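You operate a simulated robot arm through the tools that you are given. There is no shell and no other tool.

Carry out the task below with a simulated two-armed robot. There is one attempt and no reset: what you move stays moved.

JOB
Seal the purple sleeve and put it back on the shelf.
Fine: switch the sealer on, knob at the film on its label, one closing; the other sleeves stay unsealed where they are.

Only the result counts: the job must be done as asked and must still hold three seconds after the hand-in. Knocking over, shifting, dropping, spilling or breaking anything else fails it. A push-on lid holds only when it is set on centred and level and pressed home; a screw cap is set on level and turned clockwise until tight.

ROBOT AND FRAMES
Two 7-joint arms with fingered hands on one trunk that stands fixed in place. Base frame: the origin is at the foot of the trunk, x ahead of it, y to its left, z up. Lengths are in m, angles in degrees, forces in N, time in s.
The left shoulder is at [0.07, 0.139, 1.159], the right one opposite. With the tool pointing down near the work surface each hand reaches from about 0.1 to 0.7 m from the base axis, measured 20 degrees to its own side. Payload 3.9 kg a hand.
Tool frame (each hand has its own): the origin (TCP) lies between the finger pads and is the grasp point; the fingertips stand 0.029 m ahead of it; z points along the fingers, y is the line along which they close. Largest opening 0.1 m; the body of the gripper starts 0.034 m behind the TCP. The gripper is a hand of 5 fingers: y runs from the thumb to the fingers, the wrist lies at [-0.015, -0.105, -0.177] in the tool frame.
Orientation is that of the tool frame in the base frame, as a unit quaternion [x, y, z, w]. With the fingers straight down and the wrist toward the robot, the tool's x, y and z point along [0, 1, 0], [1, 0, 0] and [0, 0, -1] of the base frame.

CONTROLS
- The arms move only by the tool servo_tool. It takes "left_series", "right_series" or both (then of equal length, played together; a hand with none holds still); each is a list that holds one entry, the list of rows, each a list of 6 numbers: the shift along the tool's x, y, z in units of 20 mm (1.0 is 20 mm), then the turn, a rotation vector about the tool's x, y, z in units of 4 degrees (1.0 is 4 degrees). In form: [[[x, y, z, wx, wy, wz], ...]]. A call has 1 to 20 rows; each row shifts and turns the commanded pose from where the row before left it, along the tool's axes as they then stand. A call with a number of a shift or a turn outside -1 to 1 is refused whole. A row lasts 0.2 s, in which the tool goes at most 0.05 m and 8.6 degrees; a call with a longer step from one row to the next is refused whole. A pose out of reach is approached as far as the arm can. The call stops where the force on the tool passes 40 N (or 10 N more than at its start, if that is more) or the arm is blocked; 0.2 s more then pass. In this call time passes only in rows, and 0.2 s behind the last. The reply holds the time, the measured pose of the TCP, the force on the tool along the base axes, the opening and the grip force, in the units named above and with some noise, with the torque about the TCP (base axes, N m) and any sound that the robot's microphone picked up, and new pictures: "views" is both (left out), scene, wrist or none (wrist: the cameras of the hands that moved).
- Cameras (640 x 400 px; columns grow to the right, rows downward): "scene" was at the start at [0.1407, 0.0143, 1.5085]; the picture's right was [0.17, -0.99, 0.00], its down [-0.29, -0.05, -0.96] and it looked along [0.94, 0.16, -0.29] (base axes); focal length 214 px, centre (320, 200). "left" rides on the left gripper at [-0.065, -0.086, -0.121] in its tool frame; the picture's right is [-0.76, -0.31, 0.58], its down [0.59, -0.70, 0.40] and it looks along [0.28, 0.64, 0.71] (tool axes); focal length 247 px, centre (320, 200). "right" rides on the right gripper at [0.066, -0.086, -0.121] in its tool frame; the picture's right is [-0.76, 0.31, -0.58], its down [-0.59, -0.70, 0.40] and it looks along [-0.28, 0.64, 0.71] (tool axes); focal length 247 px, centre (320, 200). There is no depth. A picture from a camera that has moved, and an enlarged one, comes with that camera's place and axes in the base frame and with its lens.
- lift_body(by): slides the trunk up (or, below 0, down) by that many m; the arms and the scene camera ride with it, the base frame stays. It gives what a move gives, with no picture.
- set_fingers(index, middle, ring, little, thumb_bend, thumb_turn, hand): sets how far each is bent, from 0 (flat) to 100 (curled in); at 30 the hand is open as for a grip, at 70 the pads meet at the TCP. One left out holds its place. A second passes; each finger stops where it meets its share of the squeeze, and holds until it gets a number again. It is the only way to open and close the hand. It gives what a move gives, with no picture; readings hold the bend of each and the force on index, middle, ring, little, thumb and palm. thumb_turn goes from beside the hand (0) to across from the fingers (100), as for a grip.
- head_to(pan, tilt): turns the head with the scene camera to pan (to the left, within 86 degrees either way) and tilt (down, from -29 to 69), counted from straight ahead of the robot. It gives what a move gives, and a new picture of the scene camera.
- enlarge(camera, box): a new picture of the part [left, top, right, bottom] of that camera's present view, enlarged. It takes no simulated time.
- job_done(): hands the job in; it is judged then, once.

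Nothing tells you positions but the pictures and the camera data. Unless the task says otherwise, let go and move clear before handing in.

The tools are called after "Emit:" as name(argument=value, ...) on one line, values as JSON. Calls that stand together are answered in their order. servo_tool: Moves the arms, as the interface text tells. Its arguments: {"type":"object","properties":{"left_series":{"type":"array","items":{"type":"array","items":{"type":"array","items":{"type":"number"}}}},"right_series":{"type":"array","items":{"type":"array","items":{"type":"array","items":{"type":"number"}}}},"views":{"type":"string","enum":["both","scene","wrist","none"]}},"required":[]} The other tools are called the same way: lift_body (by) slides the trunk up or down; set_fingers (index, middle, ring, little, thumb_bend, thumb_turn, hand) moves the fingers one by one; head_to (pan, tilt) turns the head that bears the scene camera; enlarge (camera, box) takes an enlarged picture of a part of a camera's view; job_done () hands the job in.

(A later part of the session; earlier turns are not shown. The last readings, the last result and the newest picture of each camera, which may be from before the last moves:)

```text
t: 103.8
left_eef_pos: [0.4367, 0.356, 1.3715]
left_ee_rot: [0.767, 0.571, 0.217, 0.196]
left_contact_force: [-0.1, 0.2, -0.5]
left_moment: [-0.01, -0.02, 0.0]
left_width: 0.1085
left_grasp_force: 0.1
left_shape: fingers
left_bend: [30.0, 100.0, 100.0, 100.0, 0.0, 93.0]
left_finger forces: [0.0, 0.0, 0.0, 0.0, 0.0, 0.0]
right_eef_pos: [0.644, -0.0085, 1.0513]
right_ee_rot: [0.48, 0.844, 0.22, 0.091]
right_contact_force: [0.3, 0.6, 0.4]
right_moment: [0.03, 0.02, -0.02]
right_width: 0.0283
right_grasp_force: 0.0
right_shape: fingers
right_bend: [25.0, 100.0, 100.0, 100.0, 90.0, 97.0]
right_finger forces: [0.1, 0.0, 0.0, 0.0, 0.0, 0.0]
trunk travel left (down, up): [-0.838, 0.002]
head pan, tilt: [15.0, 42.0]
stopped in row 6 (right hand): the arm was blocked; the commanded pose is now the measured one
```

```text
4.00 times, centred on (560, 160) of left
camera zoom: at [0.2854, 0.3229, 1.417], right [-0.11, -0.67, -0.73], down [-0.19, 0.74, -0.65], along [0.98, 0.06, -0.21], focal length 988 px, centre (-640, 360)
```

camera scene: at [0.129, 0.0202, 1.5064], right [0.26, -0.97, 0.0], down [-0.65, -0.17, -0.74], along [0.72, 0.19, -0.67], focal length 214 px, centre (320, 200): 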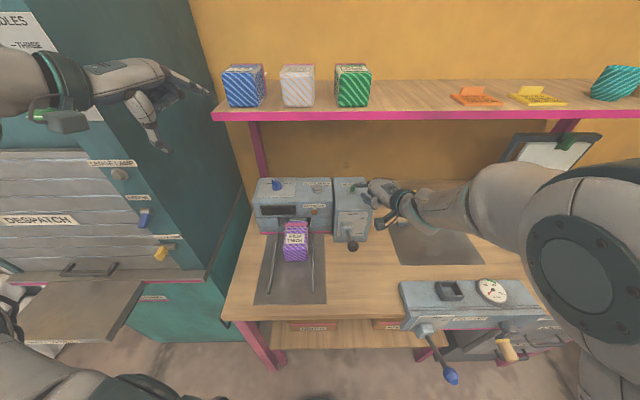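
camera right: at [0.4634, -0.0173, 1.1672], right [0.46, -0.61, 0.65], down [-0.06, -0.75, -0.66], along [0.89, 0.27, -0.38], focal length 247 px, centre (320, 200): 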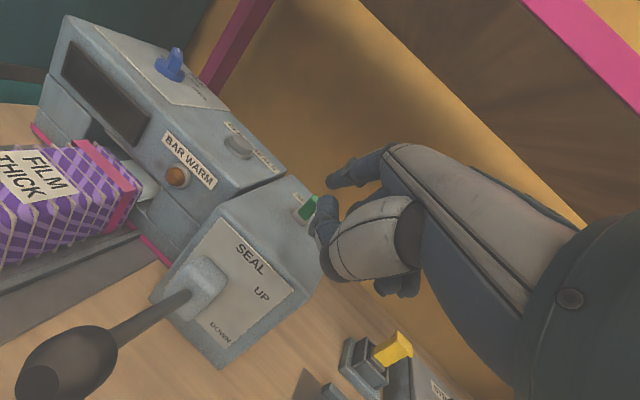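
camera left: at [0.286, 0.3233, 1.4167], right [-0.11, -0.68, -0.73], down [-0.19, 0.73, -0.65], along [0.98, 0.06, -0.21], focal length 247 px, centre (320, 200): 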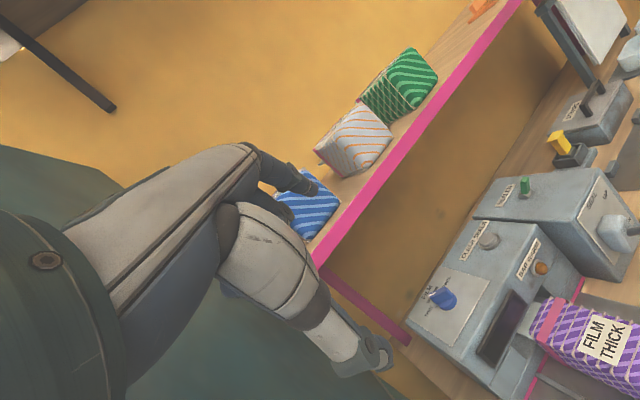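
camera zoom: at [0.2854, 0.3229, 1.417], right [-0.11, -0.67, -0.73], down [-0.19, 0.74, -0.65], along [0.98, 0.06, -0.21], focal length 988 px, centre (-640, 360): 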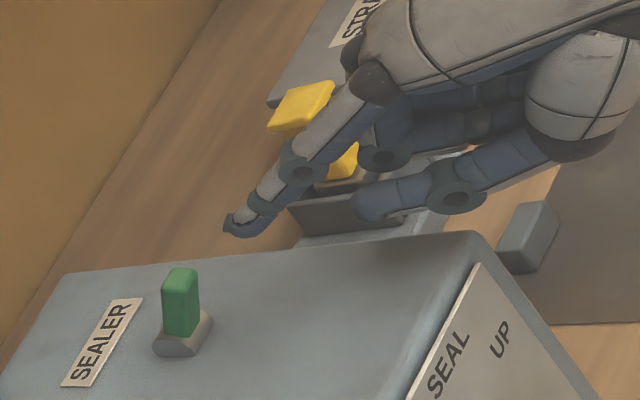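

The arm reports it was blocked, with no force at the tool. I'll look at what the right arm might be touching before going on.

Emit:
enlarge(camera="scene", box=[330, 120, 640, 400])

Emit:
enlarge(camera="left", box=[440, 0, 640, 200])

Emit:
head_to(pan=-25, tilt=45)

```text
1.43 times, centred on (485, 260) of scene
camera zoom: at [0.1293, 0.0205, 1.5064], right [0.26, -0.97, 0.0], down [-0.65, -0.17, -0.74], along [0.72, 0.19, -0.67], focal length 306 px, centre (84, 114)
```

zoom: 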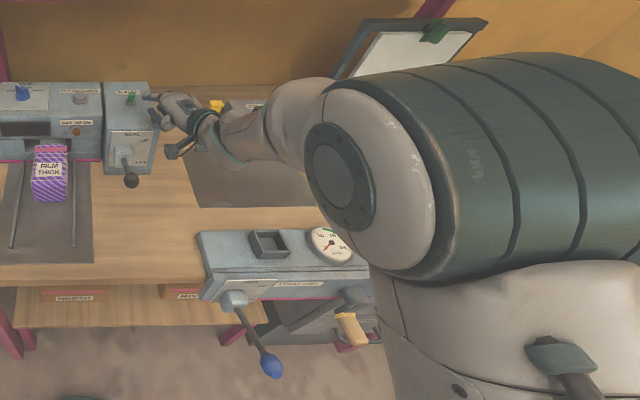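

```text
2.00 times, centred on (540, 100) of left
camera zoom: at [0.2854, 0.3229, 1.417], right [-0.11, -0.67, -0.73], down [-0.19, 0.74, -0.65], along [0.98, 0.06, -0.21], focal length 494 px, centre (-120, 400)
```

zoom: 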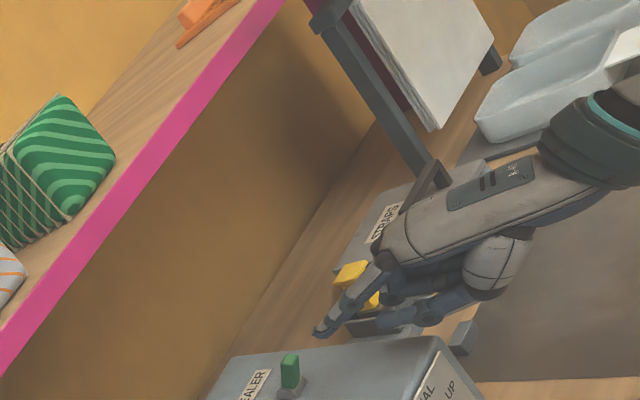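

```text
t: 104.8
left_eef_pos: [0.4367, 0.3564, 1.37]
left_ee_rot: [0.768, 0.571, 0.216, 0.196]
left_contact_force: [1.0, -0.4, -0.2]
left_moment: [-0.01, -0.01, -0.03]
left_width: 0.1088
left_grasp_force: 0.0
left_shape: fingers
left_bend: [30.0, 100.0, 100.0, 100.0, 0.0, 93.0]
left_finger forces: [0.0, 0.0, 0.1, 0.0, 0.1, 0.0]
right_eef_pos: [0.6432, -0.009, 1.0495]
right_ee_rot: [0.48, 0.845, 0.22, 0.09]
right_contact_force: [-0.6, -0.1, -0.2]
right_moment: [0.0, 0.0, 0.0]
right_width: 0.0281
right_grasp_force: 0.0
right_shape: fingers
right_bend: [25.0, 100.0, 100.0, 100.0, 90.0, 97.0]
right_finger forces: [0.0, 0.0, 0.0, 0.0, 0.0, 0.0]
trunk travel left (down, up): [-0.838, 0.002]
head pan, tilt: [-25.0, 45.0]
camera scene: at [0.1223, -0.0354, 1.5021], right [-0.42, -0.91, 0.0], down [-0.64, 0.3, -0.71], along [0.64, -0.3, -0.71], focal length 214 px, centre (320, 200)
```

scene: 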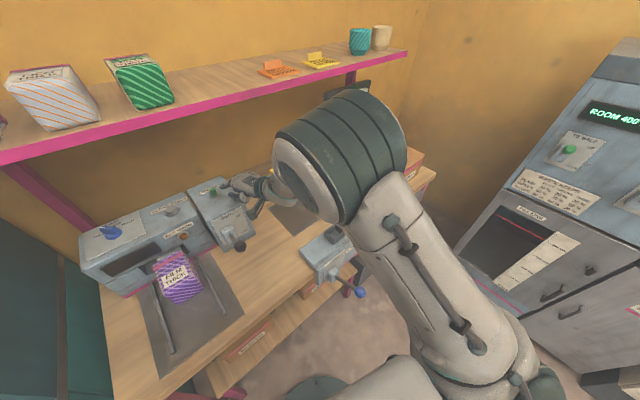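

It looks like an arm-posture jump rather than contact, since nothing touches. The fingertip is at (0.692, 0.033, 1.07), 2 cm right of the toggle. I'll back off slightly, shift left and lower in small steps.

Emit:
servo_tool(right_series=[[[0.133, -0.43, -0.215, 0, 0, 0], [0.133, -0.43, -0.215, 0, 0, 0], [0.297, -0.12, 0.428, 0, 0, 0], [0.297, -0.12, 0.428, 0, 0, 0], [0.297, -0.12, 0.428, 0, 0, 0], [0, 0, 0, 0, 0, 0]]], views="none")

Emit:
head_to(pan=15, tilt=42)

Emit:
enlarge(camera="scene", box=[310, 150, 430, 225])

Emit:
enlarge(camera="left", box=[480, 110, 640, 210])

```text
t: 106.4
left_eef_pos: [0.4369, 0.3559, 1.3706]
left_ee_rot: [0.767, 0.571, 0.217, 0.196]
left_contact_force: [0.7, 0.4, -0.7]
left_moment: [0.03, 0.01, 0.01]
left_width: 0.1088
left_grasp_force: 0.0
left_shape: fingers
left_bend: [30.0, 100.0, 100.0, 100.0, 0.0, 93.0]
left_finger forces: [0.0, 0.0, 0.0, 0.0, 0.0, 0.0]
right_eef_pos: [0.629, -0.011, 1.0429]
right_ee_rot: [0.503, 0.824, 0.246, 0.083]
right_contact_force: [0.3, 0.0, 1.0]
right_moment: [-0.01, 0.02, -0.01]
right_width: 0.0284
right_grasp_force: 0.1
right_shape: fingers
right_bend: [25.0, 100.0, 100.0, 100.0, 90.0, 97.0]
right_finger forces: [0.1, 0.1, 0.1, 0.1, 0.1, 0.0]
trunk travel left (down, up): [-0.838, 0.002]
head pan, tilt: [-25.0, 45.0]
stopped in row 6 (right hand): the arm was blocked; the commanded pose is now the measured one
```

```text
t: 107.5
left_eef_pos: [0.4368, 0.3569, 1.3719]
left_ee_rot: [0.767, 0.571, 0.217, 0.196]
left_contact_force: [-0.4, 0.7, 0.6]
left_moment: [0.0, -0.04, -0.01]
left_width: 0.1089
left_grasp_force: 0.1
left_shape: fingers
left_bend: [30.0, 100.0, 100.0, 100.0, 0.0, 93.0]
left_finger forces: [0.0, 0.0, 0.0, 0.0, 0.1, 0.0]
right_eef_pos: [0.6296, -0.0113, 1.042]
right_ee_rot: [0.502, 0.825, 0.247, 0.082]
right_contact_force: [-0.2, -0.5, -0.2]
right_moment: [-0.02, 0.0, -0.02]
right_width: 0.0283
right_grasp_force: 0.0
right_shape: fingers
right_bend: [25.0, 100.0, 100.0, 100.0, 90.0, 97.0]
right_finger forces: [0.0, 0.1, 0.0, 0.0, 0.0, 0.0]
trunk travel left (down, up): [-0.838, 0.002]
head pan, tilt: [15.0, 42.0]
camera scene: at [0.1294, 0.0204, 1.5064], right [0.26, -0.97, 0.0], down [-0.65, -0.17, -0.74], along [0.72, 0.19, -0.67], focal length 214 px, centre (320, 200)
```

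scene: 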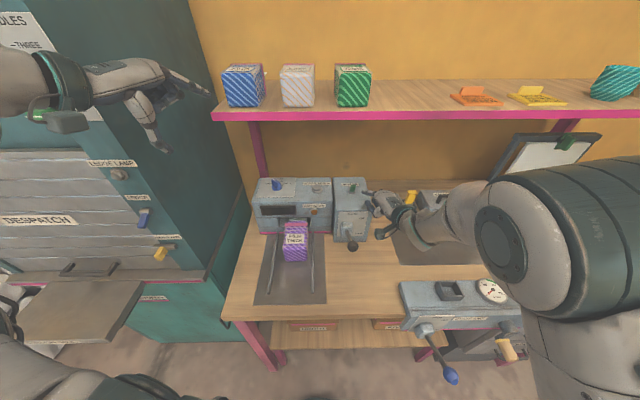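

```text
5.33 times, centred on (370, 188) of scene
camera zoom: at [0.1294, 0.0204, 1.5064], right [0.26, -0.97, 0.0], down [-0.65, -0.17, -0.74], along [0.72, 0.19, -0.67], focal length 1144 px, centre (53, 267)
```

zoom: 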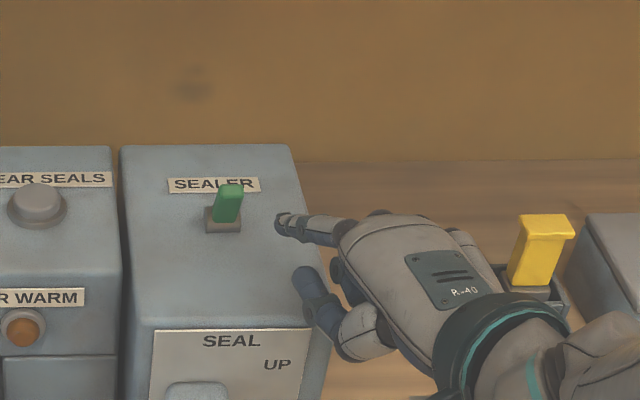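

```text
4.00 times, centred on (560, 160) of left
camera zoom: at [0.2855, 0.323, 1.4169], right [-0.11, -0.68, -0.73], down [-0.19, 0.73, -0.65], along [0.98, 0.06, -0.21], focal length 988 px, centre (-640, 360)
```

zoom: 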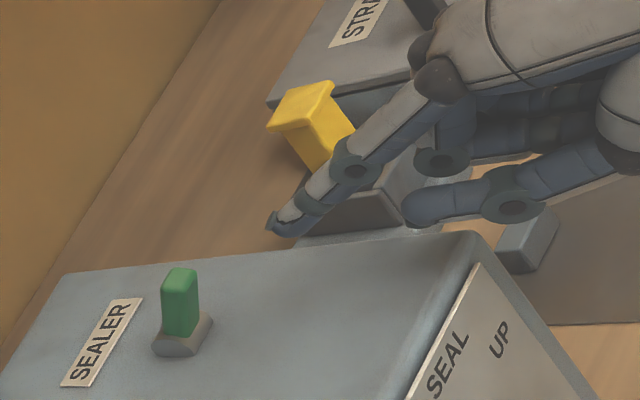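

Blocked again while going down. I'll return to the earlier free pose and restore the heading, then descend with the trunk so the arm posture stays unchanged.

Emit:
servo_tool(right_series=[[[0.094, 0.408, -0.72, 0, 0, 0], [0.094, 0.408, -0.72, 0, 0, 0], [0.094, 0.408, -0.72, 0, 0, 0], [0, 0, 0, 0.62, -0.39, -0.96], [0, 0, 0, 0.62, -0.39, -0.96], [0, 0, 0, 0, 0, 0]]])

```text
t: 108.9
left_eef_pos: [0.4374, 0.3554, 1.3707]
left_ee_rot: [0.767, 0.571, 0.216, 0.196]
left_contact_force: [-0.7, 0.8, -0.6]
left_moment: [-0.01, 0.0, 0.02]
left_width: 0.109
left_grasp_force: 0.0
left_shape: fingers
left_bend: [30.0, 100.0, 100.0, 100.0, 0.0, 93.0]
left_finger forces: [0.1, 0.0, 0.0, 0.0, 0.0, 0.0]
right_eef_pos: [0.6309, -0.0129, 1.0975]
right_ee_rot: [0.458, 0.861, 0.198, 0.098]
right_contact_force: [-1.1, -0.1, 0.3]
right_moment: [0.0, -0.03, -0.01]
right_width: 0.0281
right_grasp_force: 0.0
right_shape: fingers
right_bend: [25.0, 100.0, 100.0, 100.0, 90.0, 97.0]
right_finger forces: [0.1, 0.0, 0.0, 0.1, 0.0, 0.1]
trunk travel left (down, up): [-0.838, 0.002]
head pan, tilt: [15.0, 42.0]
camera scene: at [0.1292, 0.0206, 1.5064], right [0.26, -0.97, 0.0], down [-0.65, -0.17, -0.74], along [0.72, 0.19, -0.67], focal length 214 px, centre (320, 200)
camera right: at [0.4874, -0.033, 1.1719], right [0.45, -0.62, 0.64], down [-0.06, -0.74, -0.67], along [0.89, 0.27, -0.37], focal length 247 px, centre (320, 200)
```

scene: 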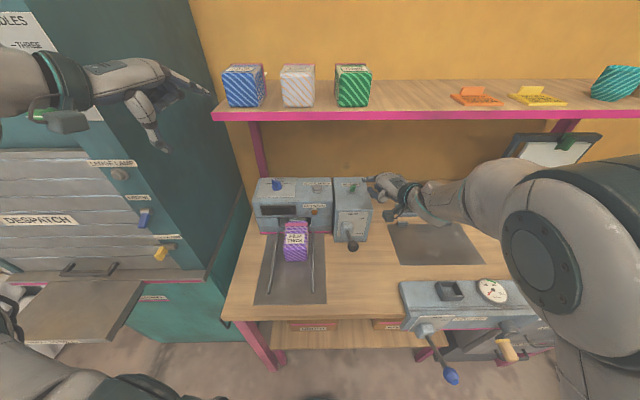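
right: 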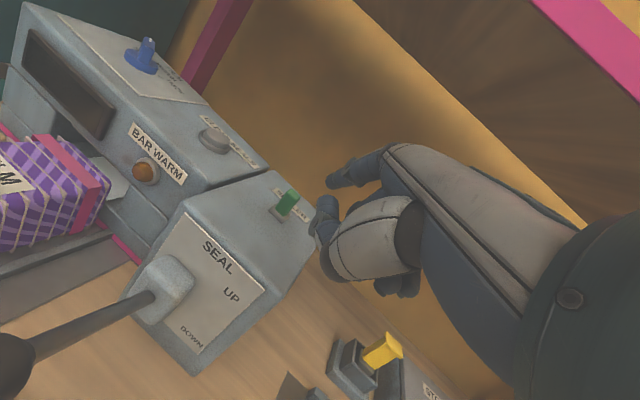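

Emit:
servo_tool(right_series=[[[0.54, -0.12, -0.055, 0, 0, 0], [0.54, -0.12, -0.055, 0, 0, 0], [0, 0, 0, 0, 0, 0]]], views="none")

Emit:
lift_body(by=-0.04)

Emit:
enlarge(camera="scene", box=[310, 140, 430, 215])

Emit:
enlarge(camera="left", box=[480, 110, 640, 210])

```text
t: 109.7
left_eef_pos: [0.4364, 0.3556, 1.3694]
left_ee_rot: [0.767, 0.571, 0.216, 0.196]
left_contact_force: [-0.1, -0.3, -0.3]
left_moment: [0.03, -0.01, -0.01]
left_width: 0.1089
left_grasp_force: 0.1
left_shape: fingers
left_bend: [30.0, 100.0, 100.0, 100.0, 0.0, 93.0]
left_finger forces: [0.1, 0.0, 0.0, 0.0, 0.1, 0.0]
right_eef_pos: [0.6171, -0.0052, 1.0988]
right_ee_rot: [0.468, 0.855, 0.204, 0.093]
right_contact_force: [0.0, -0.8, -0.7]
right_moment: [0.0, 0.0, -0.01]
right_width: 0.0283
right_grasp_force: 0.1
right_shape: fingers
right_bend: [25.0, 100.0, 100.0, 100.0, 90.0, 97.0]
right_finger forces: [0.0, 0.1, 0.0, 0.0, 0.0, 0.1]
trunk travel left (down, up): [-0.838, 0.002]
head pan, tilt: [15.0, 42.0]
```

```text
t: 110.5
left_eef_pos: [0.4364, 0.3559, 1.3307]
left_ee_rot: [0.767, 0.572, 0.217, 0.196]
left_contact_force: [-0.5, 0.8, 0.8]
left_moment: [0.0, -0.02, 0.01]
left_width: 0.1087
left_grasp_force: 0.0
left_shape: fingers
left_bend: [30.0, 100.0, 100.0, 100.0, 0.0, 93.0]
left_finger forces: [0.0, 0.1, 0.1, 0.0, 0.0, 0.0]
right_eef_pos: [0.6152, -0.0018, 1.0624]
right_ee_rot: [0.464, 0.856, 0.207, 0.095]
right_contact_force: [0.8, 0.0, -0.5]
right_moment: [-0.01, -0.02, 0.01]
right_width: 0.0284
right_grasp_force: 0.2
right_shape: fingers
right_bend: [25.0, 100.0, 100.0, 100.0, 90.0, 97.0]
right_finger forces: [0.1, 0.0, 0.0, 0.0, 0.1, 0.0]
trunk travel left (down, up): [-0.798, 0.042]
head pan, tilt: [15.0, 42.0]
```

```text
5.33 times, centred on (370, 178) of scene
camera zoom: at [0.1288, 0.0204, 1.4664], right [0.26, -0.97, 0.0], down [-0.65, -0.17, -0.74], along [0.72, 0.19, -0.67], focal length 1144 px, centre (53, 320)
```

zoom: 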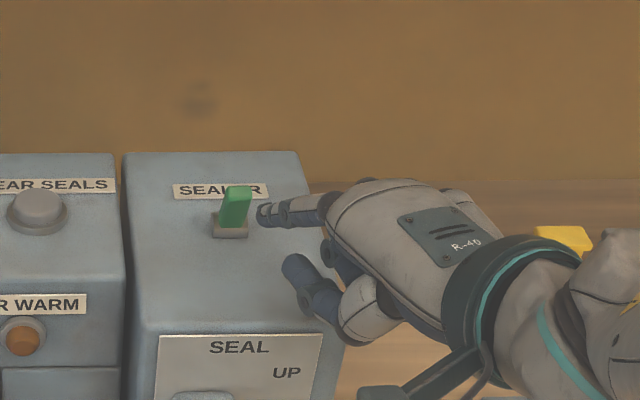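

```text
4.00 times, centred on (560, 160) of left
camera zoom: at [0.285, 0.3229, 1.377], right [-0.11, -0.68, -0.73], down [-0.19, 0.74, -0.65], along [0.98, 0.06, -0.21], focal length 988 px, centre (-640, 360)
```

zoom: 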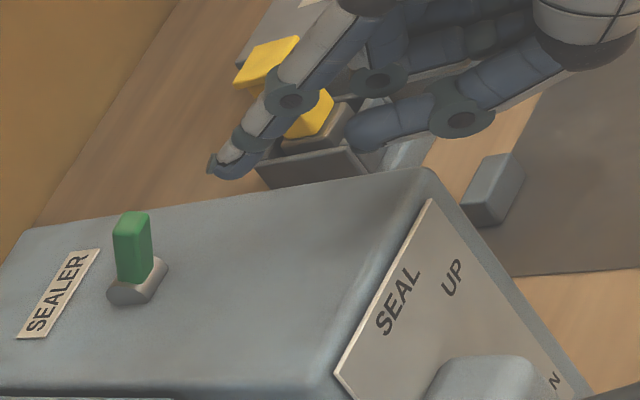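

The trunk move worked: the fingertip is at (0.663, 0.043, 1.079), right in line with the toggle. I'll lower another 2.8 cm with the trunk.

Emit:
lift_body(by=-0.028)

Emit:
enlarge(camera="scene", box=[310, 135, 430, 210])

Emit:
enlarge(camera="left", box=[480, 100, 640, 200])

```text
t: 111.2
left_eef_pos: [0.4357, 0.3558, 1.3037]
left_ee_rot: [0.767, 0.571, 0.217, 0.196]
left_contact_force: [0.2, 0.6, 0.1]
left_moment: [-0.04, -0.05, -0.01]
left_width: 0.1086
left_grasp_force: 0.0
left_shape: fingers
left_bend: [30.0, 100.0, 100.0, 100.0, 0.0, 93.0]
left_finger forces: [0.0, 0.0, 0.1, 0.0, 0.0, 0.0]
right_eef_pos: [0.6161, 0.0008, 1.034]
right_ee_rot: [0.464, 0.856, 0.207, 0.093]
right_contact_force: [-0.4, -0.5, -0.6]
right_moment: [0.05, 0.01, -0.01]
right_width: 0.0282
right_grasp_force: 0.0
right_shape: fingers
right_bend: [25.0, 100.0, 100.0, 100.0, 90.0, 97.0]
right_finger forces: [0.0, 0.0, 0.0, 0.0, 0.0, 0.1]
trunk travel left (down, up): [-0.77, 0.07]
head pan, tilt: [15.0, 42.0]
```

```text
5.33 times, centred on (370, 172) of scene
camera zoom: at [0.129, 0.0203, 1.4384], right [0.26, -0.97, 0.0], down [-0.65, -0.17, -0.74], along [0.72, 0.19, -0.67], focal length 1144 px, centre (53, 347)
```

zoom: 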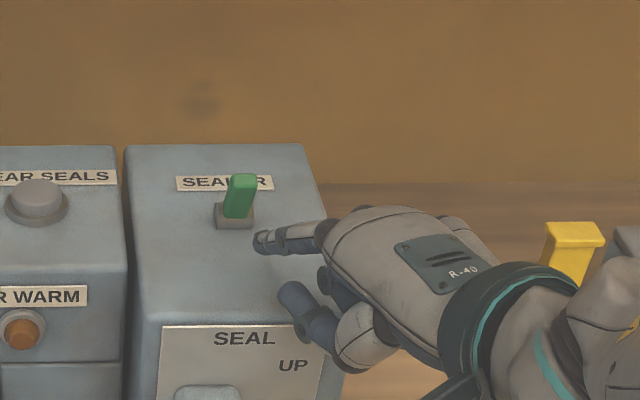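

```text
4.00 times, centred on (560, 150) of left
camera zoom: at [0.2852, 0.3229, 1.349], right [-0.11, -0.68, -0.73], down [-0.19, 0.74, -0.65], along [0.98, 0.06, -0.21], focal length 988 px, centre (-640, 400)
```

zoom: 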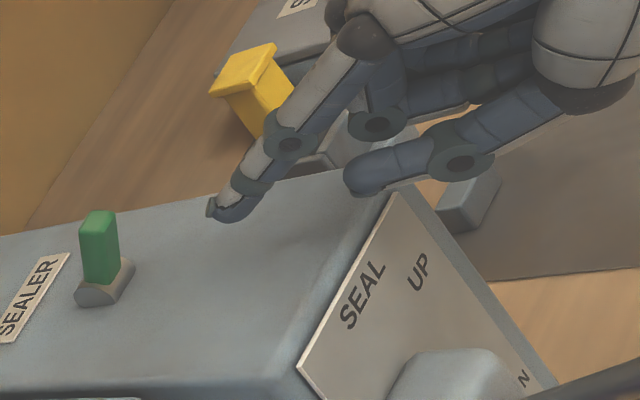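

The fingertip is level with the toggle's upper part. Now I'll push forward along the machine axis in small steps.

Emit:
servo_tool(right_series=[[[-0.181, 0.516, 0.247, 0, 0, 0], [-0.181, 0.516, 0.247, 0, 0, 0], [-0.181, 0.516, 0.247, 0, 0, 0], [-0.181, 0.516, 0.247, 0, 0, 0], [0, 0, 0, 0, 0, 0]]], views="none")

Emit:
enlarge(camera="scene", box=[310, 135, 430, 210])

Emit:
enlarge(camera="left", box=[480, 100, 640, 200])

```text
t: 112.5
left_eef_pos: [0.4364, 0.3558, 1.3047]
left_ee_rot: [0.767, 0.571, 0.216, 0.196]
left_contact_force: [0.3, 0.1, -0.4]
left_moment: [0.0, 0.0, 0.0]
left_width: 0.1088
left_grasp_force: 0.0
left_shape: fingers
left_bend: [30.0, 100.0, 100.0, 100.0, 0.0, 93.0]
left_finger forces: [0.1, 0.1, 0.0, 0.1, 0.0, 0.1]
right_eef_pos: [0.6621, 0.0119, 1.0407]
right_ee_rot: [0.462, 0.856, 0.207, 0.102]
right_contact_force: [0.0, -0.8, 8.3]
right_moment: [0.44, -0.53, 0.01]
right_width: 0.0353
right_grasp_force: 4.3
right_shape: fingers
right_bend: [20.0, 100.0, 100.0, 100.0, 90.0, 97.0]
right_finger forces: [9.3, 0.0, 0.0, 0.0, 0.0, 0.0]
trunk travel left (down, up): [-0.77, 0.07]
head pan, tilt: [15.0, 42.0]
```

```text
5.33 times, centred on (370, 172) of scene
camera zoom: at [0.1272, 0.0203, 1.4387], right [0.26, -0.97, 0.0], down [-0.65, -0.17, -0.74], along [0.72, 0.19, -0.67], focal length 1144 px, centre (53, 347)
```

zoom: 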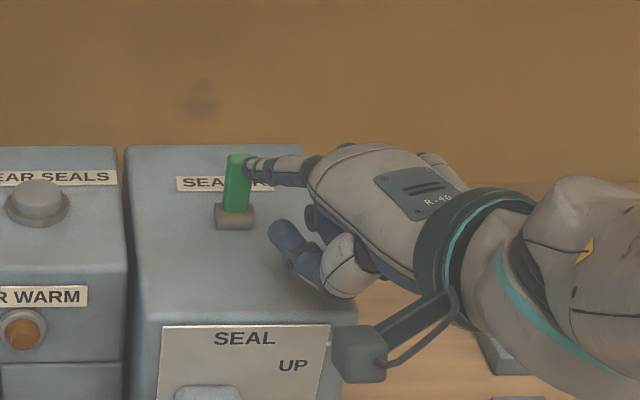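

```text
4.00 times, centred on (560, 150) of left
camera zoom: at [0.2835, 0.3229, 1.3495], right [-0.11, -0.68, -0.73], down [-0.18, 0.74, -0.65], along [0.98, 0.06, -0.21], focal length 988 px, centre (-640, 400)
```

zoom: 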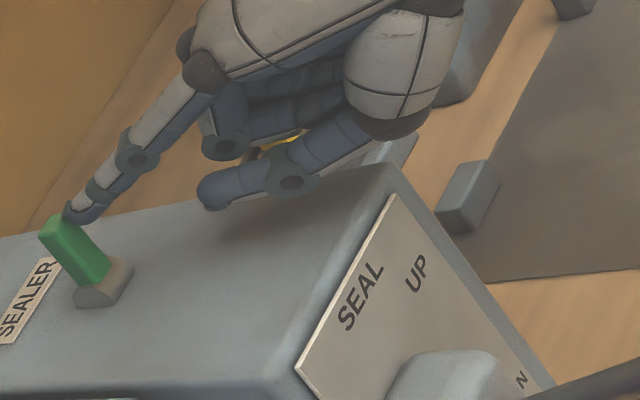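

The toggle flipped and now leans away. I'll retreat the finger up and back, and check the lamp.

Emit:
servo_tool(right_series=[[[0.03, 0.35, -0.72, 0, 0, 0], [0.15, 0.05, -0.9, 0, 0, 0], [0.3, -0.4, -0.85, 0, 0, 0], [0.3, -0.4, -0.85, 0, 0, 0], [0, 0, 0, 0, 0, 0]]])

Emit:
enlarge(camera="scene", box=[240, 135, 400, 235])

Emit:
enlarge(camera="left", box=[380, 160, 560, 300])

```text
t: 113.7
left_eef_pos: [0.4383, 0.3548, 1.302]
left_ee_rot: [0.767, 0.571, 0.216, 0.196]
left_contact_force: [-0.2, -0.7, 0.6]
left_moment: [-0.01, -0.01, -0.02]
left_width: 0.1086
left_grasp_force: 0.1
left_shape: fingers
left_bend: [30.0, 100.0, 100.0, 100.0, 0.0, 93.0]
left_finger forces: [0.0, 0.0, 0.0, 0.0, 0.0, 0.0]
right_eef_pos: [0.6211, 0.0137, 1.079]
right_ee_rot: [0.454, 0.865, 0.189, 0.099]
right_contact_force: [-0.5, -0.2, -0.1]
right_moment: [0.01, 0.01, -0.01]
right_width: 0.0287
right_grasp_force: 0.1
right_shape: fingers
right_bend: [25.0, 100.0, 100.0, 100.0, 90.0, 97.0]
right_finger forces: [0.1, 0.0, 0.0, 0.0, 0.0, 0.0]
trunk travel left (down, up): [-0.77, 0.07]
head pan, tilt: [15.0, 42.0]
camera scene: at [0.13, 0.0211, 1.4383], right [0.26, -0.97, 0.0], down [-0.65, -0.17, -0.74], along [0.72, 0.19, -0.67], focal length 214 px, centre (320, 200)
camera right: at [0.4787, -0.0068, 1.1539], right [0.46, -0.6, 0.65], down [-0.05, -0.75, -0.66], along [0.89, 0.27, -0.38], focal length 247 px, centre (320, 200)
```

scene: 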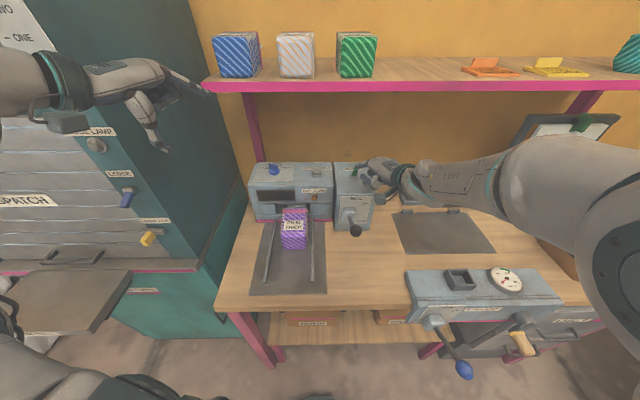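
right: 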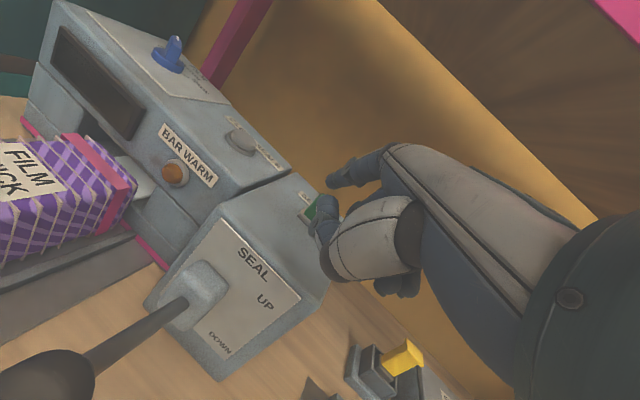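

```text
4.00 times, centred on (320, 185) of scene
camera zoom: at [0.13, 0.0211, 1.4383], right [0.26, -0.97, 0.0], down [-0.65, -0.17, -0.74], along [0.72, 0.19, -0.67], focal length 858 px, centre (320, 260)
```

zoom: 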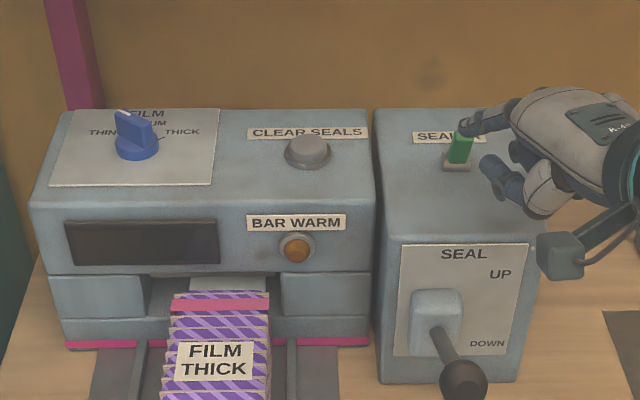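

```text
2.86 times, centred on (470, 230) of left
camera zoom: at [0.2862, 0.3236, 1.3486], right [-0.11, -0.68, -0.73], down [-0.19, 0.73, -0.65], along [0.98, 0.06, -0.21], focal length 706 px, centre (-109, 114)
```

zoom: 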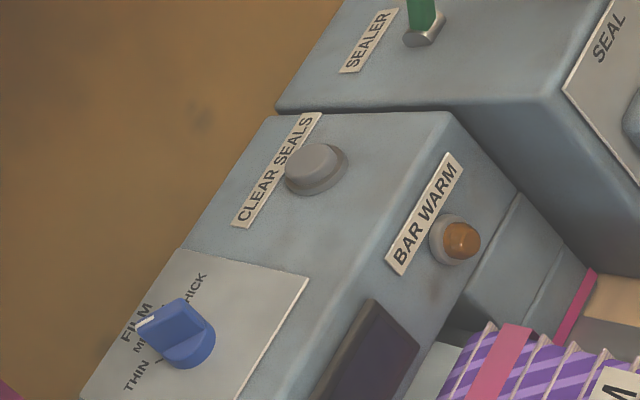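

Emit:
enlarge(camera="left", box=[470, 110, 570, 180])

Emit:
enlarge(camera="scene", box=[330, 150, 375, 185])

Emit:
enlarge(camera="scene", box=[295, 185, 330, 205])

```text
5.71 times, centred on (520, 145) of left
camera zoom: at [0.2862, 0.3236, 1.3486], right [-0.11, -0.68, -0.73], down [-0.19, 0.73, -0.65], along [0.98, 0.06, -0.21], focal length 1411 px, centre (-823, 514)
```

zoom: 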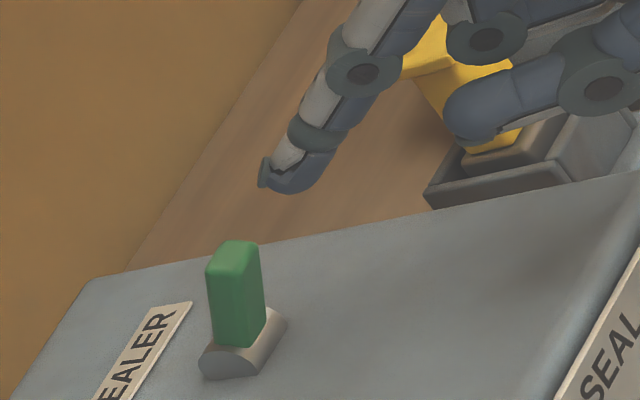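

```text
11.43 times, centred on (352, 168) of scene
camera zoom: at [0.13, 0.0211, 1.4383], right [0.26, -0.97, 0.0], down [-0.65, -0.17, -0.74], along [0.72, 0.19, -0.67], focal length 2451 px, centre (-51, 571)
```

zoom: 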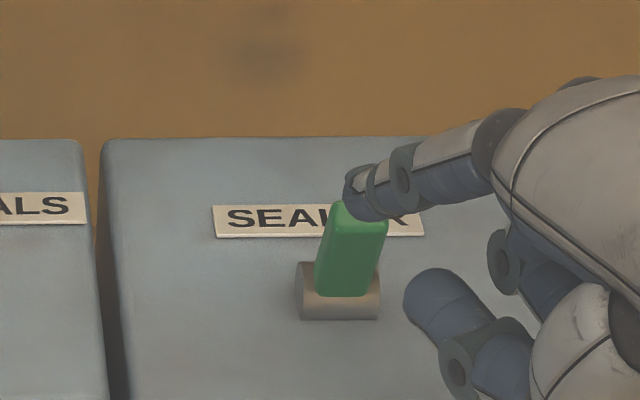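

```text
16.00 times, centred on (312, 195) of scene
camera zoom: at [0.13, 0.0211, 1.4383], right [0.26, -0.97, 0.0], down [-0.65, -0.17, -0.74], along [0.72, 0.19, -0.67], focal length 3432 px, centre (440, 280)
```

zoom: 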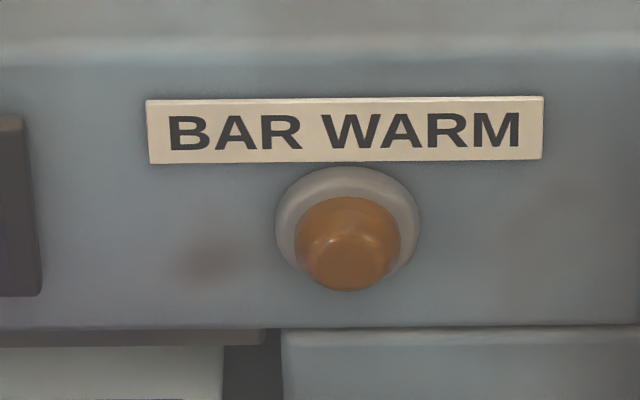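

The toggle sprang back: I'd only pushed it to upright. I'll approach again a bit lower and push further.

Emit:
servo_tool(right_series=[[[-0.118, -0.322, -0.15, 0, 0, 0], [-0.118, -0.322, -0.15, 0, 0, 0], [0, 0, 0, 0, 0, 0]]], views="none")

Emit:
lift_body(by=-0.055)

Emit:
enlarge(camera="scene", box=[310, 120, 430, 195])

Emit:
enlarge(camera="left", box=[480, 70, 640, 170])

```text
t: 114.5
left_eef_pos: [0.4368, 0.3566, 1.3023]
left_ee_rot: [0.767, 0.571, 0.216, 0.196]
left_contact_force: [-0.6, 0.5, -1.1]
left_moment: [0.01, 0.02, -0.02]
left_width: 0.1089
left_grasp_force: 0.0
left_shape: fingers
left_bend: [30.0, 100.0, 100.0, 100.0, 0.0, 93.0]
left_finger forces: [0.0, 0.0, 0.1, 0.1, 0.0, 0.0]
right_eef_pos: [0.6115, 0.0013, 1.0808]
right_ee_rot: [0.454, 0.865, 0.189, 0.099]
right_contact_force: [-0.1, 0.5, 0.0]
right_moment: [0.0, -0.01, 0.03]
right_width: 0.0286
right_grasp_force: 0.0
right_shape: fingers
right_bend: [25.0, 100.0, 100.0, 100.0, 90.0, 97.0]
right_finger forces: [0.0, 0.1, 0.0, 0.0, 0.0, 0.0]
trunk travel left (down, up): [-0.77, 0.07]
head pan, tilt: [15.0, 42.0]
```

```text
t: 115.4
left_eef_pos: [0.4362, 0.3555, 1.2473]
left_ee_rot: [0.767, 0.571, 0.217, 0.196]
left_contact_force: [-0.2, 0.5, -1.2]
left_moment: [-0.02, 0.01, 0.01]
left_width: 0.1087
left_grasp_force: 0.0
left_shape: fingers
left_bend: [30.0, 100.0, 100.0, 100.0, 0.0, 93.0]
left_finger forces: [0.0, 0.0, 0.0, 0.1, 0.1, 0.0]
right_eef_pos: [0.6109, 0.0008, 1.0243]
right_ee_rot: [0.455, 0.865, 0.19, 0.1]
right_contact_force: [-0.4, 1.0, -0.1]
right_moment: [0.02, 0.0, -0.01]
right_width: 0.0287
right_grasp_force: 0.0
right_shape: fingers
right_bend: [25.0, 100.0, 100.0, 100.0, 90.0, 97.0]
right_finger forces: [0.1, 0.1, 0.1, 0.0, 0.0, 0.1]
trunk travel left (down, up): [-0.715, 0.125]
head pan, tilt: [15.0, 42.0]
```

```text
5.33 times, centred on (370, 158) of scene
camera zoom: at [0.1292, 0.0204, 1.3834], right [0.26, -0.97, 0.0], down [-0.65, -0.17, -0.74], along [0.72, 0.19, -0.67], focal length 1144 px, centre (53, 427)
```

zoom: 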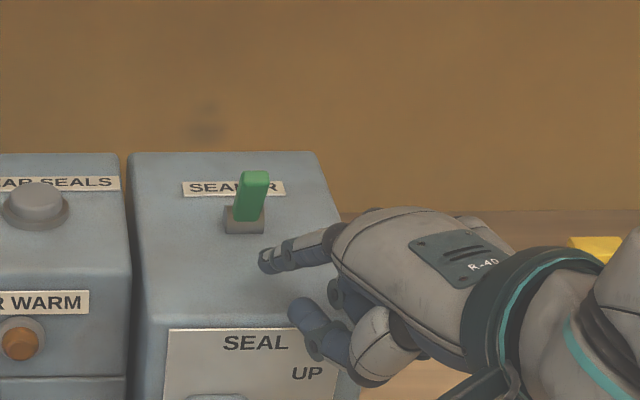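

```text
4.00 times, centred on (560, 120) of left
camera zoom: at [0.2853, 0.323, 1.294], right [-0.11, -0.68, -0.73], down [-0.19, 0.74, -0.65], along [0.98, 0.06, -0.21], focal length 988 px, centre (-640, 520)
```

zoom: 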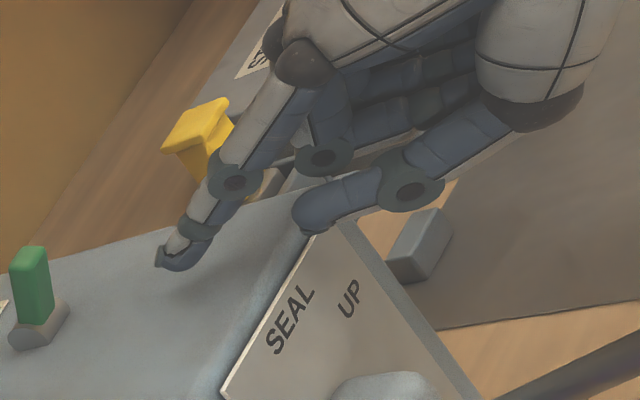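

Emit:
servo_tool(right_series=[[[-0.193, 0.516, 0.239, 0, 0, 0], [-0.193, 0.516, 0.239, 0, 0, 0], [-0.193, 0.516, 0.239, 0, 0, 0], [-0.193, 0.516, 0.239, 0, 0, 0], [-0.193, 0.516, 0.239, 0, 0, 0], [-0.193, 0.516, 0.239, 0, 0, 0], [0, 0, 0, 0, 0, 0]]], views="none")

Emit:
enlarge(camera="scene", box=[310, 120, 430, 195])

Emit:
enlarge(camera="left", box=[440, 70, 600, 170])

```text
t: 117.0
left_eef_pos: [0.4316, 0.3537, 1.251]
left_ee_rot: [0.767, 0.571, 0.219, 0.197]
left_contact_force: [-0.6, -0.6, 0.2]
left_moment: [0.0, 0.02, 0.03]
left_width: 0.1088
left_grasp_force: 0.1
left_shape: fingers
left_bend: [30.0, 100.0, 100.0, 100.0, 0.0, 93.0]
left_finger forces: [0.0, 0.0, 0.0, 0.0, 0.0, 0.0]
right_eef_pos: [0.6777, 0.0178, 1.0299]
right_ee_rot: [0.453, 0.864, 0.193, 0.101]
right_contact_force: [-20.0, -7.7, 11.9]
right_moment: [0.49, -0.67, 0.42]
right_width: 0.0219
right_grasp_force: 11.5
right_shape: fingers
right_bend: [29.0, 100.0, 100.0, 100.0, 90.0, 97.0]
right_finger forces: [23.5, 0.1, 0.0, 0.0, 0.0, 0.1]
trunk travel left (down, up): [-0.715, 0.125]
head pan, tilt: [15.0, 42.0]
heard: click
```

```text
5.33 times, centred on (370, 158) of scene
camera zoom: at [0.1224, 0.0186, 1.3842], right [0.26, -0.97, 0.0], down [-0.64, -0.17, -0.75], along [0.72, 0.19, -0.66], focal length 1144 px, centre (53, 427)
```

zoom: 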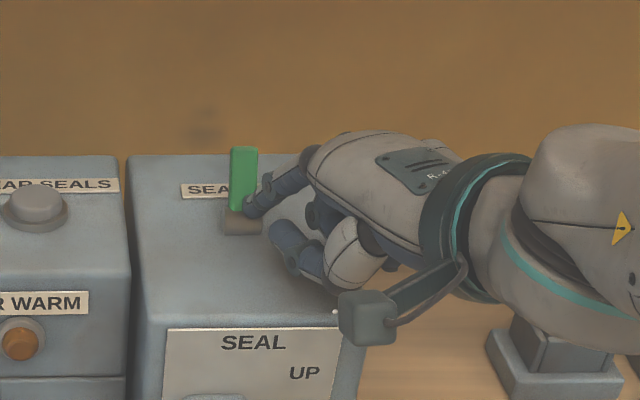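

```text
4.00 times, centred on (520, 120) of left
camera zoom: at [0.2792, 0.3212, 1.2961], right [-0.11, -0.67, -0.73], down [-0.18, 0.74, -0.65], along [0.98, 0.06, -0.2], focal length 988 px, centre (-480, 520)
```

zoom: 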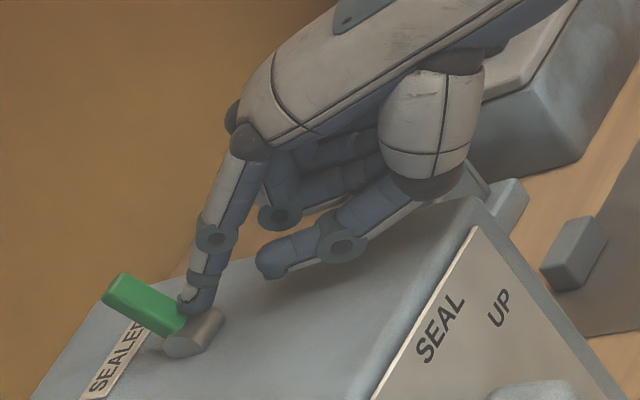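

I heard a click, and the toggle is clearly flipped. I'll back away along the same line, then check.

Emit:
servo_tool(right_series=[[[0.193, -0.516, -0.239, 0, 0, 0], [0.193, -0.516, -0.239, 0, 0, 0], [0.193, -0.516, -0.239, 0, 0, 0], [0.193, -0.516, -0.239, 0, 0, 0], [0.193, -0.516, -0.239, 0, 0, 0], [0, 0.336, -0.726, 0, 0, 0], [0, 0.336, -0.726, 0, 0, 0], [0, 0.336, -0.726, 0, 0, 0], [0, 0, 0, 0, 0, 0]]])

Emit:
enlarge(camera="scene", box=[240, 120, 400, 220])

Emit:
enlarge(camera="left", box=[440, 70, 600, 170])

Emit:
enlarge(camera="scene", box=[295, 165, 340, 200])

```text
t: 119.0
left_eef_pos: [0.4379, 0.3559, 1.248]
left_ee_rot: [0.767, 0.571, 0.216, 0.196]
left_contact_force: [0.5, 0.1, 0.5]
left_moment: [0.02, -0.02, -0.02]
left_width: 0.1088
left_grasp_force: 0.1
left_shape: fingers
left_bend: [30.0, 100.0, 100.0, 100.0, 0.0, 93.0]
left_finger forces: [0.1, 0.0, 0.0, 0.0, 0.1, 0.1]
right_eef_pos: [0.6238, 0.0041, 1.072]
right_ee_rot: [0.454, 0.865, 0.19, 0.101]
right_contact_force: [0.5, -0.7, -0.2]
right_moment: [0.01, 0.0, -0.01]
right_width: 0.0285
right_grasp_force: 0.0
right_shape: fingers
right_bend: [25.0, 100.0, 100.0, 100.0, 90.0, 97.0]
right_finger forces: [0.1, 0.1, 0.0, 0.0, 0.1, 0.0]
trunk travel left (down, up): [-0.715, 0.125]
head pan, tilt: [15.0, 42.0]
camera scene: at [0.1296, 0.0207, 1.3833], right [0.26, -0.97, 0.0], down [-0.65, -0.17, -0.74], along [0.72, 0.19, -0.67], focal length 214 px, centre (320, 200)
camera right: at [0.4809, -0.0157, 1.1475], right [0.46, -0.6, 0.65], down [-0.05, -0.75, -0.66], along [0.89, 0.27, -0.38], focal length 247 px, centre (320, 200)
```

scene: 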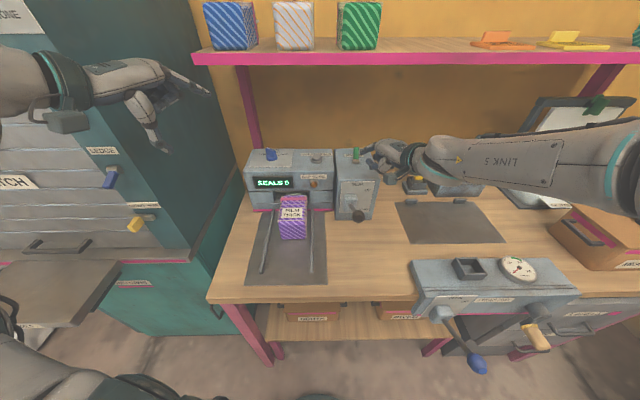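
right: 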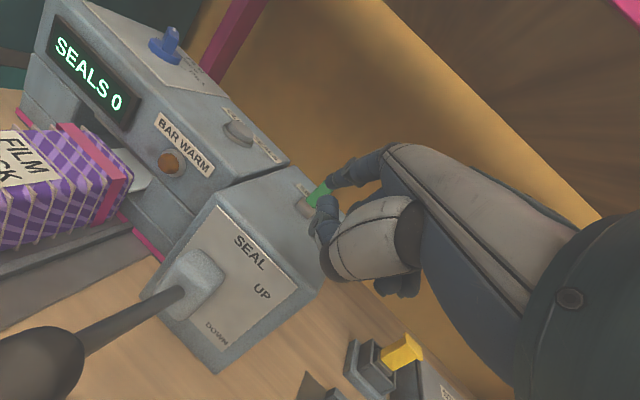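

```text
4.00 times, centred on (320, 170) of scene
camera zoom: at [0.1296, 0.0207, 1.3833], right [0.26, -0.97, 0.0], down [-0.65, -0.17, -0.74], along [0.72, 0.19, -0.67], focal length 858 px, centre (320, 320)
```

zoom: 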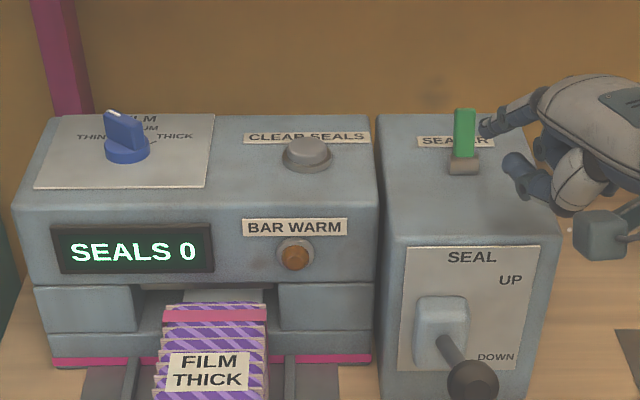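

```text
4.00 times, centred on (520, 120) of left
camera zoom: at [0.2858, 0.3232, 1.2938], right [-0.11, -0.68, -0.73], down [-0.19, 0.73, -0.65], along [0.98, 0.06, -0.21], focal length 988 px, centre (-480, 520)
```

zoom: 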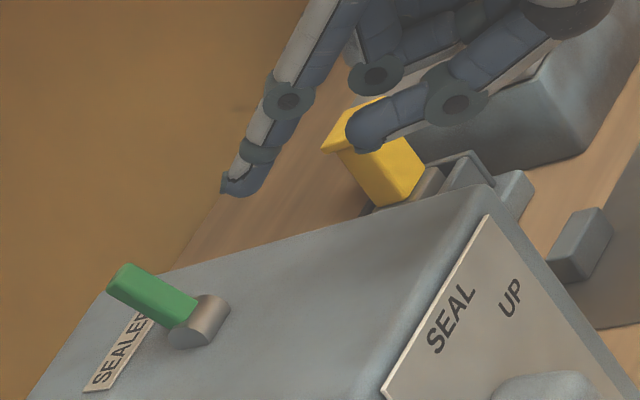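

```text
11.43 times, centred on (318, 182) of scene
camera zoom: at [0.1296, 0.0207, 1.3833], right [0.26, -0.97, 0.0], down [-0.65, -0.17, -0.74], along [0.72, 0.19, -0.67], focal length 2451 px, centre (349, 400)
```

zoom: 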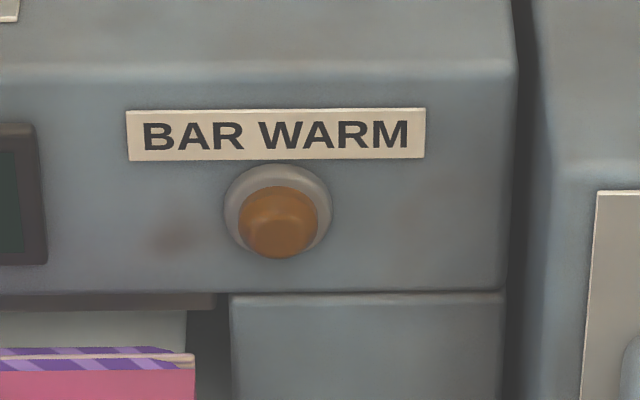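

The display lit up with "SEALS 0", so the sealer is on and warming. Now for the knob: I'll take precise views of it from two cameras.

Emit:
enlarge(camera="left", box=[380, 180, 480, 260])

Emit:
enlarge(camera="scene", box=[250, 140, 300, 172])

Emit:
enlarge(camera="right", box=[120, 10, 220, 75])

```text
5.00 times, centred on (430, 220) of left
camera zoom: at [0.2858, 0.3232, 1.2938], right [-0.11, -0.68, -0.73], down [-0.19, 0.73, -0.65], along [0.98, 0.06, -0.21], focal length 1235 px, centre (-230, 100)
```

zoom: 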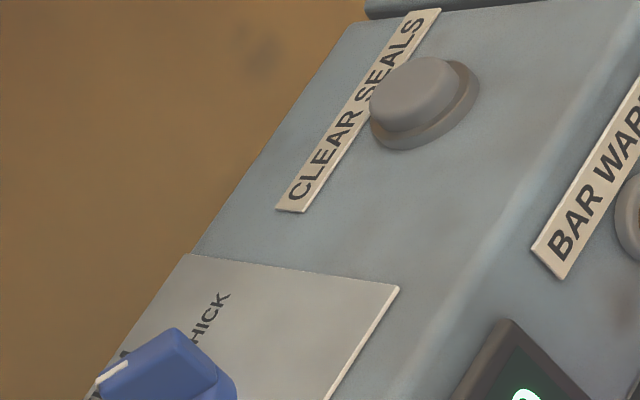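

```text
12.50 times, centred on (275, 156) of scene
camera zoom: at [0.1296, 0.0207, 1.3833], right [0.26, -0.97, 0.0], down [-0.65, -0.17, -0.74], along [0.72, 0.19, -0.67], focal length 2681 px, centre (882, 750)
```

zoom: 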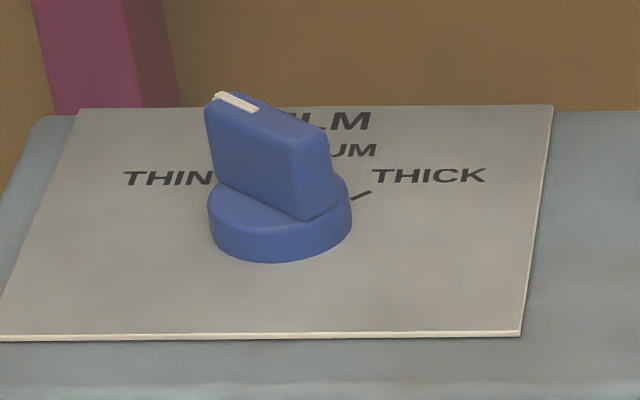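

```text
6.15 times, centred on (170, 42) of right
camera zoom: at [0.4809, -0.0157, 1.1475], right [0.46, -0.6, 0.65], down [-0.05, -0.75, -0.66], along [0.89, 0.27, -0.38], focal length 1520 px, centre (1243, 1169)
```

zoom: 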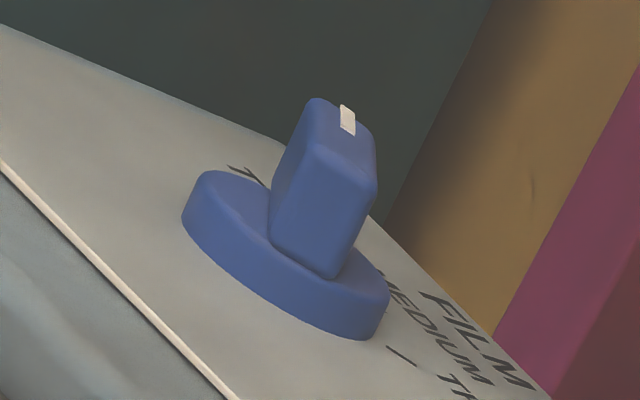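

Triangulating, the knob centre is at (0.673, 0.3255) with the fin top at z≈1.052. I'll move the right finger left toward it in stages, checking the arm tracks properly.

Emit:
servo_tool(right_series=[[[0.82, 0.513, 0.24, 0, 0, 0], [0.82, 0.513, 0.24, 0, 0, 0], [0.82, 0.513, 0.24, 0, 0, 0], [0.82, 0.513, 0.24, 0, 0, 0], [0.82, 0.513, 0.24, 0, 0, 0], [0, 0, 0, 0, 0, 0]]])

```text
t: 120.4
left_eef_pos: [0.4369, 0.3561, 1.2468]
left_ee_rot: [0.767, 0.571, 0.217, 0.195]
left_contact_force: [0.3, 0.6, 0.2]
left_moment: [0.04, 0.01, -0.02]
left_width: 0.1089
left_grasp_force: 0.1
left_shape: fingers
left_bend: [30.0, 100.0, 100.0, 100.0, 0.0, 93.0]
left_finger forces: [0.0, 0.0, 0.0, 0.0, 0.1, 0.0]
right_eef_pos: [0.6241, 0.103, 1.0721]
right_ee_rot: [0.454, 0.865, 0.19, 0.1]
right_contact_force: [-0.3, 0.1, -1.1]
right_moment: [0.01, -0.01, -0.04]
right_width: 0.0285
right_grasp_force: 0.1
right_shape: fingers
right_bend: [25.0, 100.0, 100.0, 100.0, 90.0, 97.0]
right_finger forces: [0.0, 0.0, 0.0, 0.0, 0.1, 0.0]
trunk travel left (down, up): [-0.715, 0.125]
head pan, tilt: [15.0, 42.0]
camera scene: at [0.1294, 0.0199, 1.3834], right [0.26, -0.97, 0.0], down [-0.65, -0.17, -0.74], along [0.72, 0.19, -0.67], focal length 214 px, centre (320, 200)
camera right: at [0.4812, 0.0829, 1.1468], right [0.46, -0.6, 0.65], down [-0.05, -0.75, -0.66], along [0.89, 0.27, -0.38], focal length 247 px, centre (320, 200)
```

scene: 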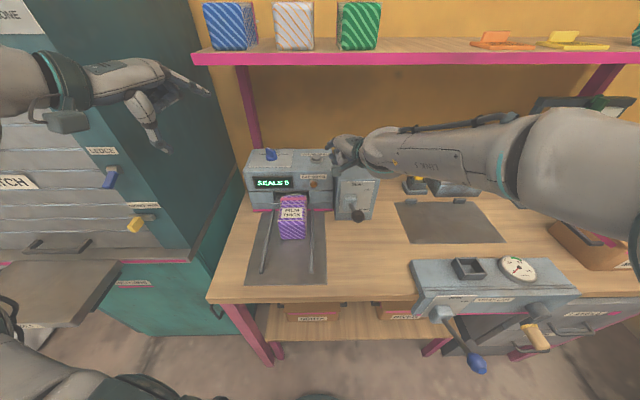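
right: 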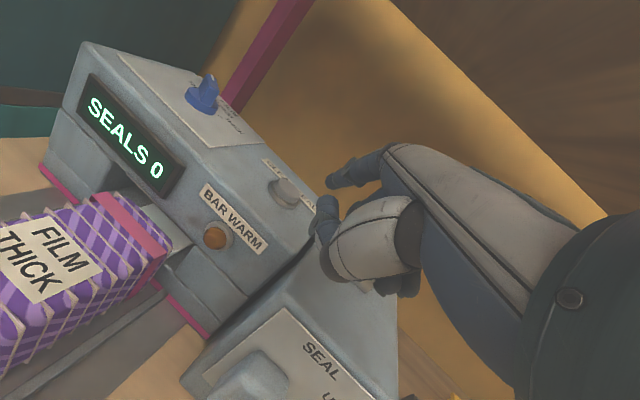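

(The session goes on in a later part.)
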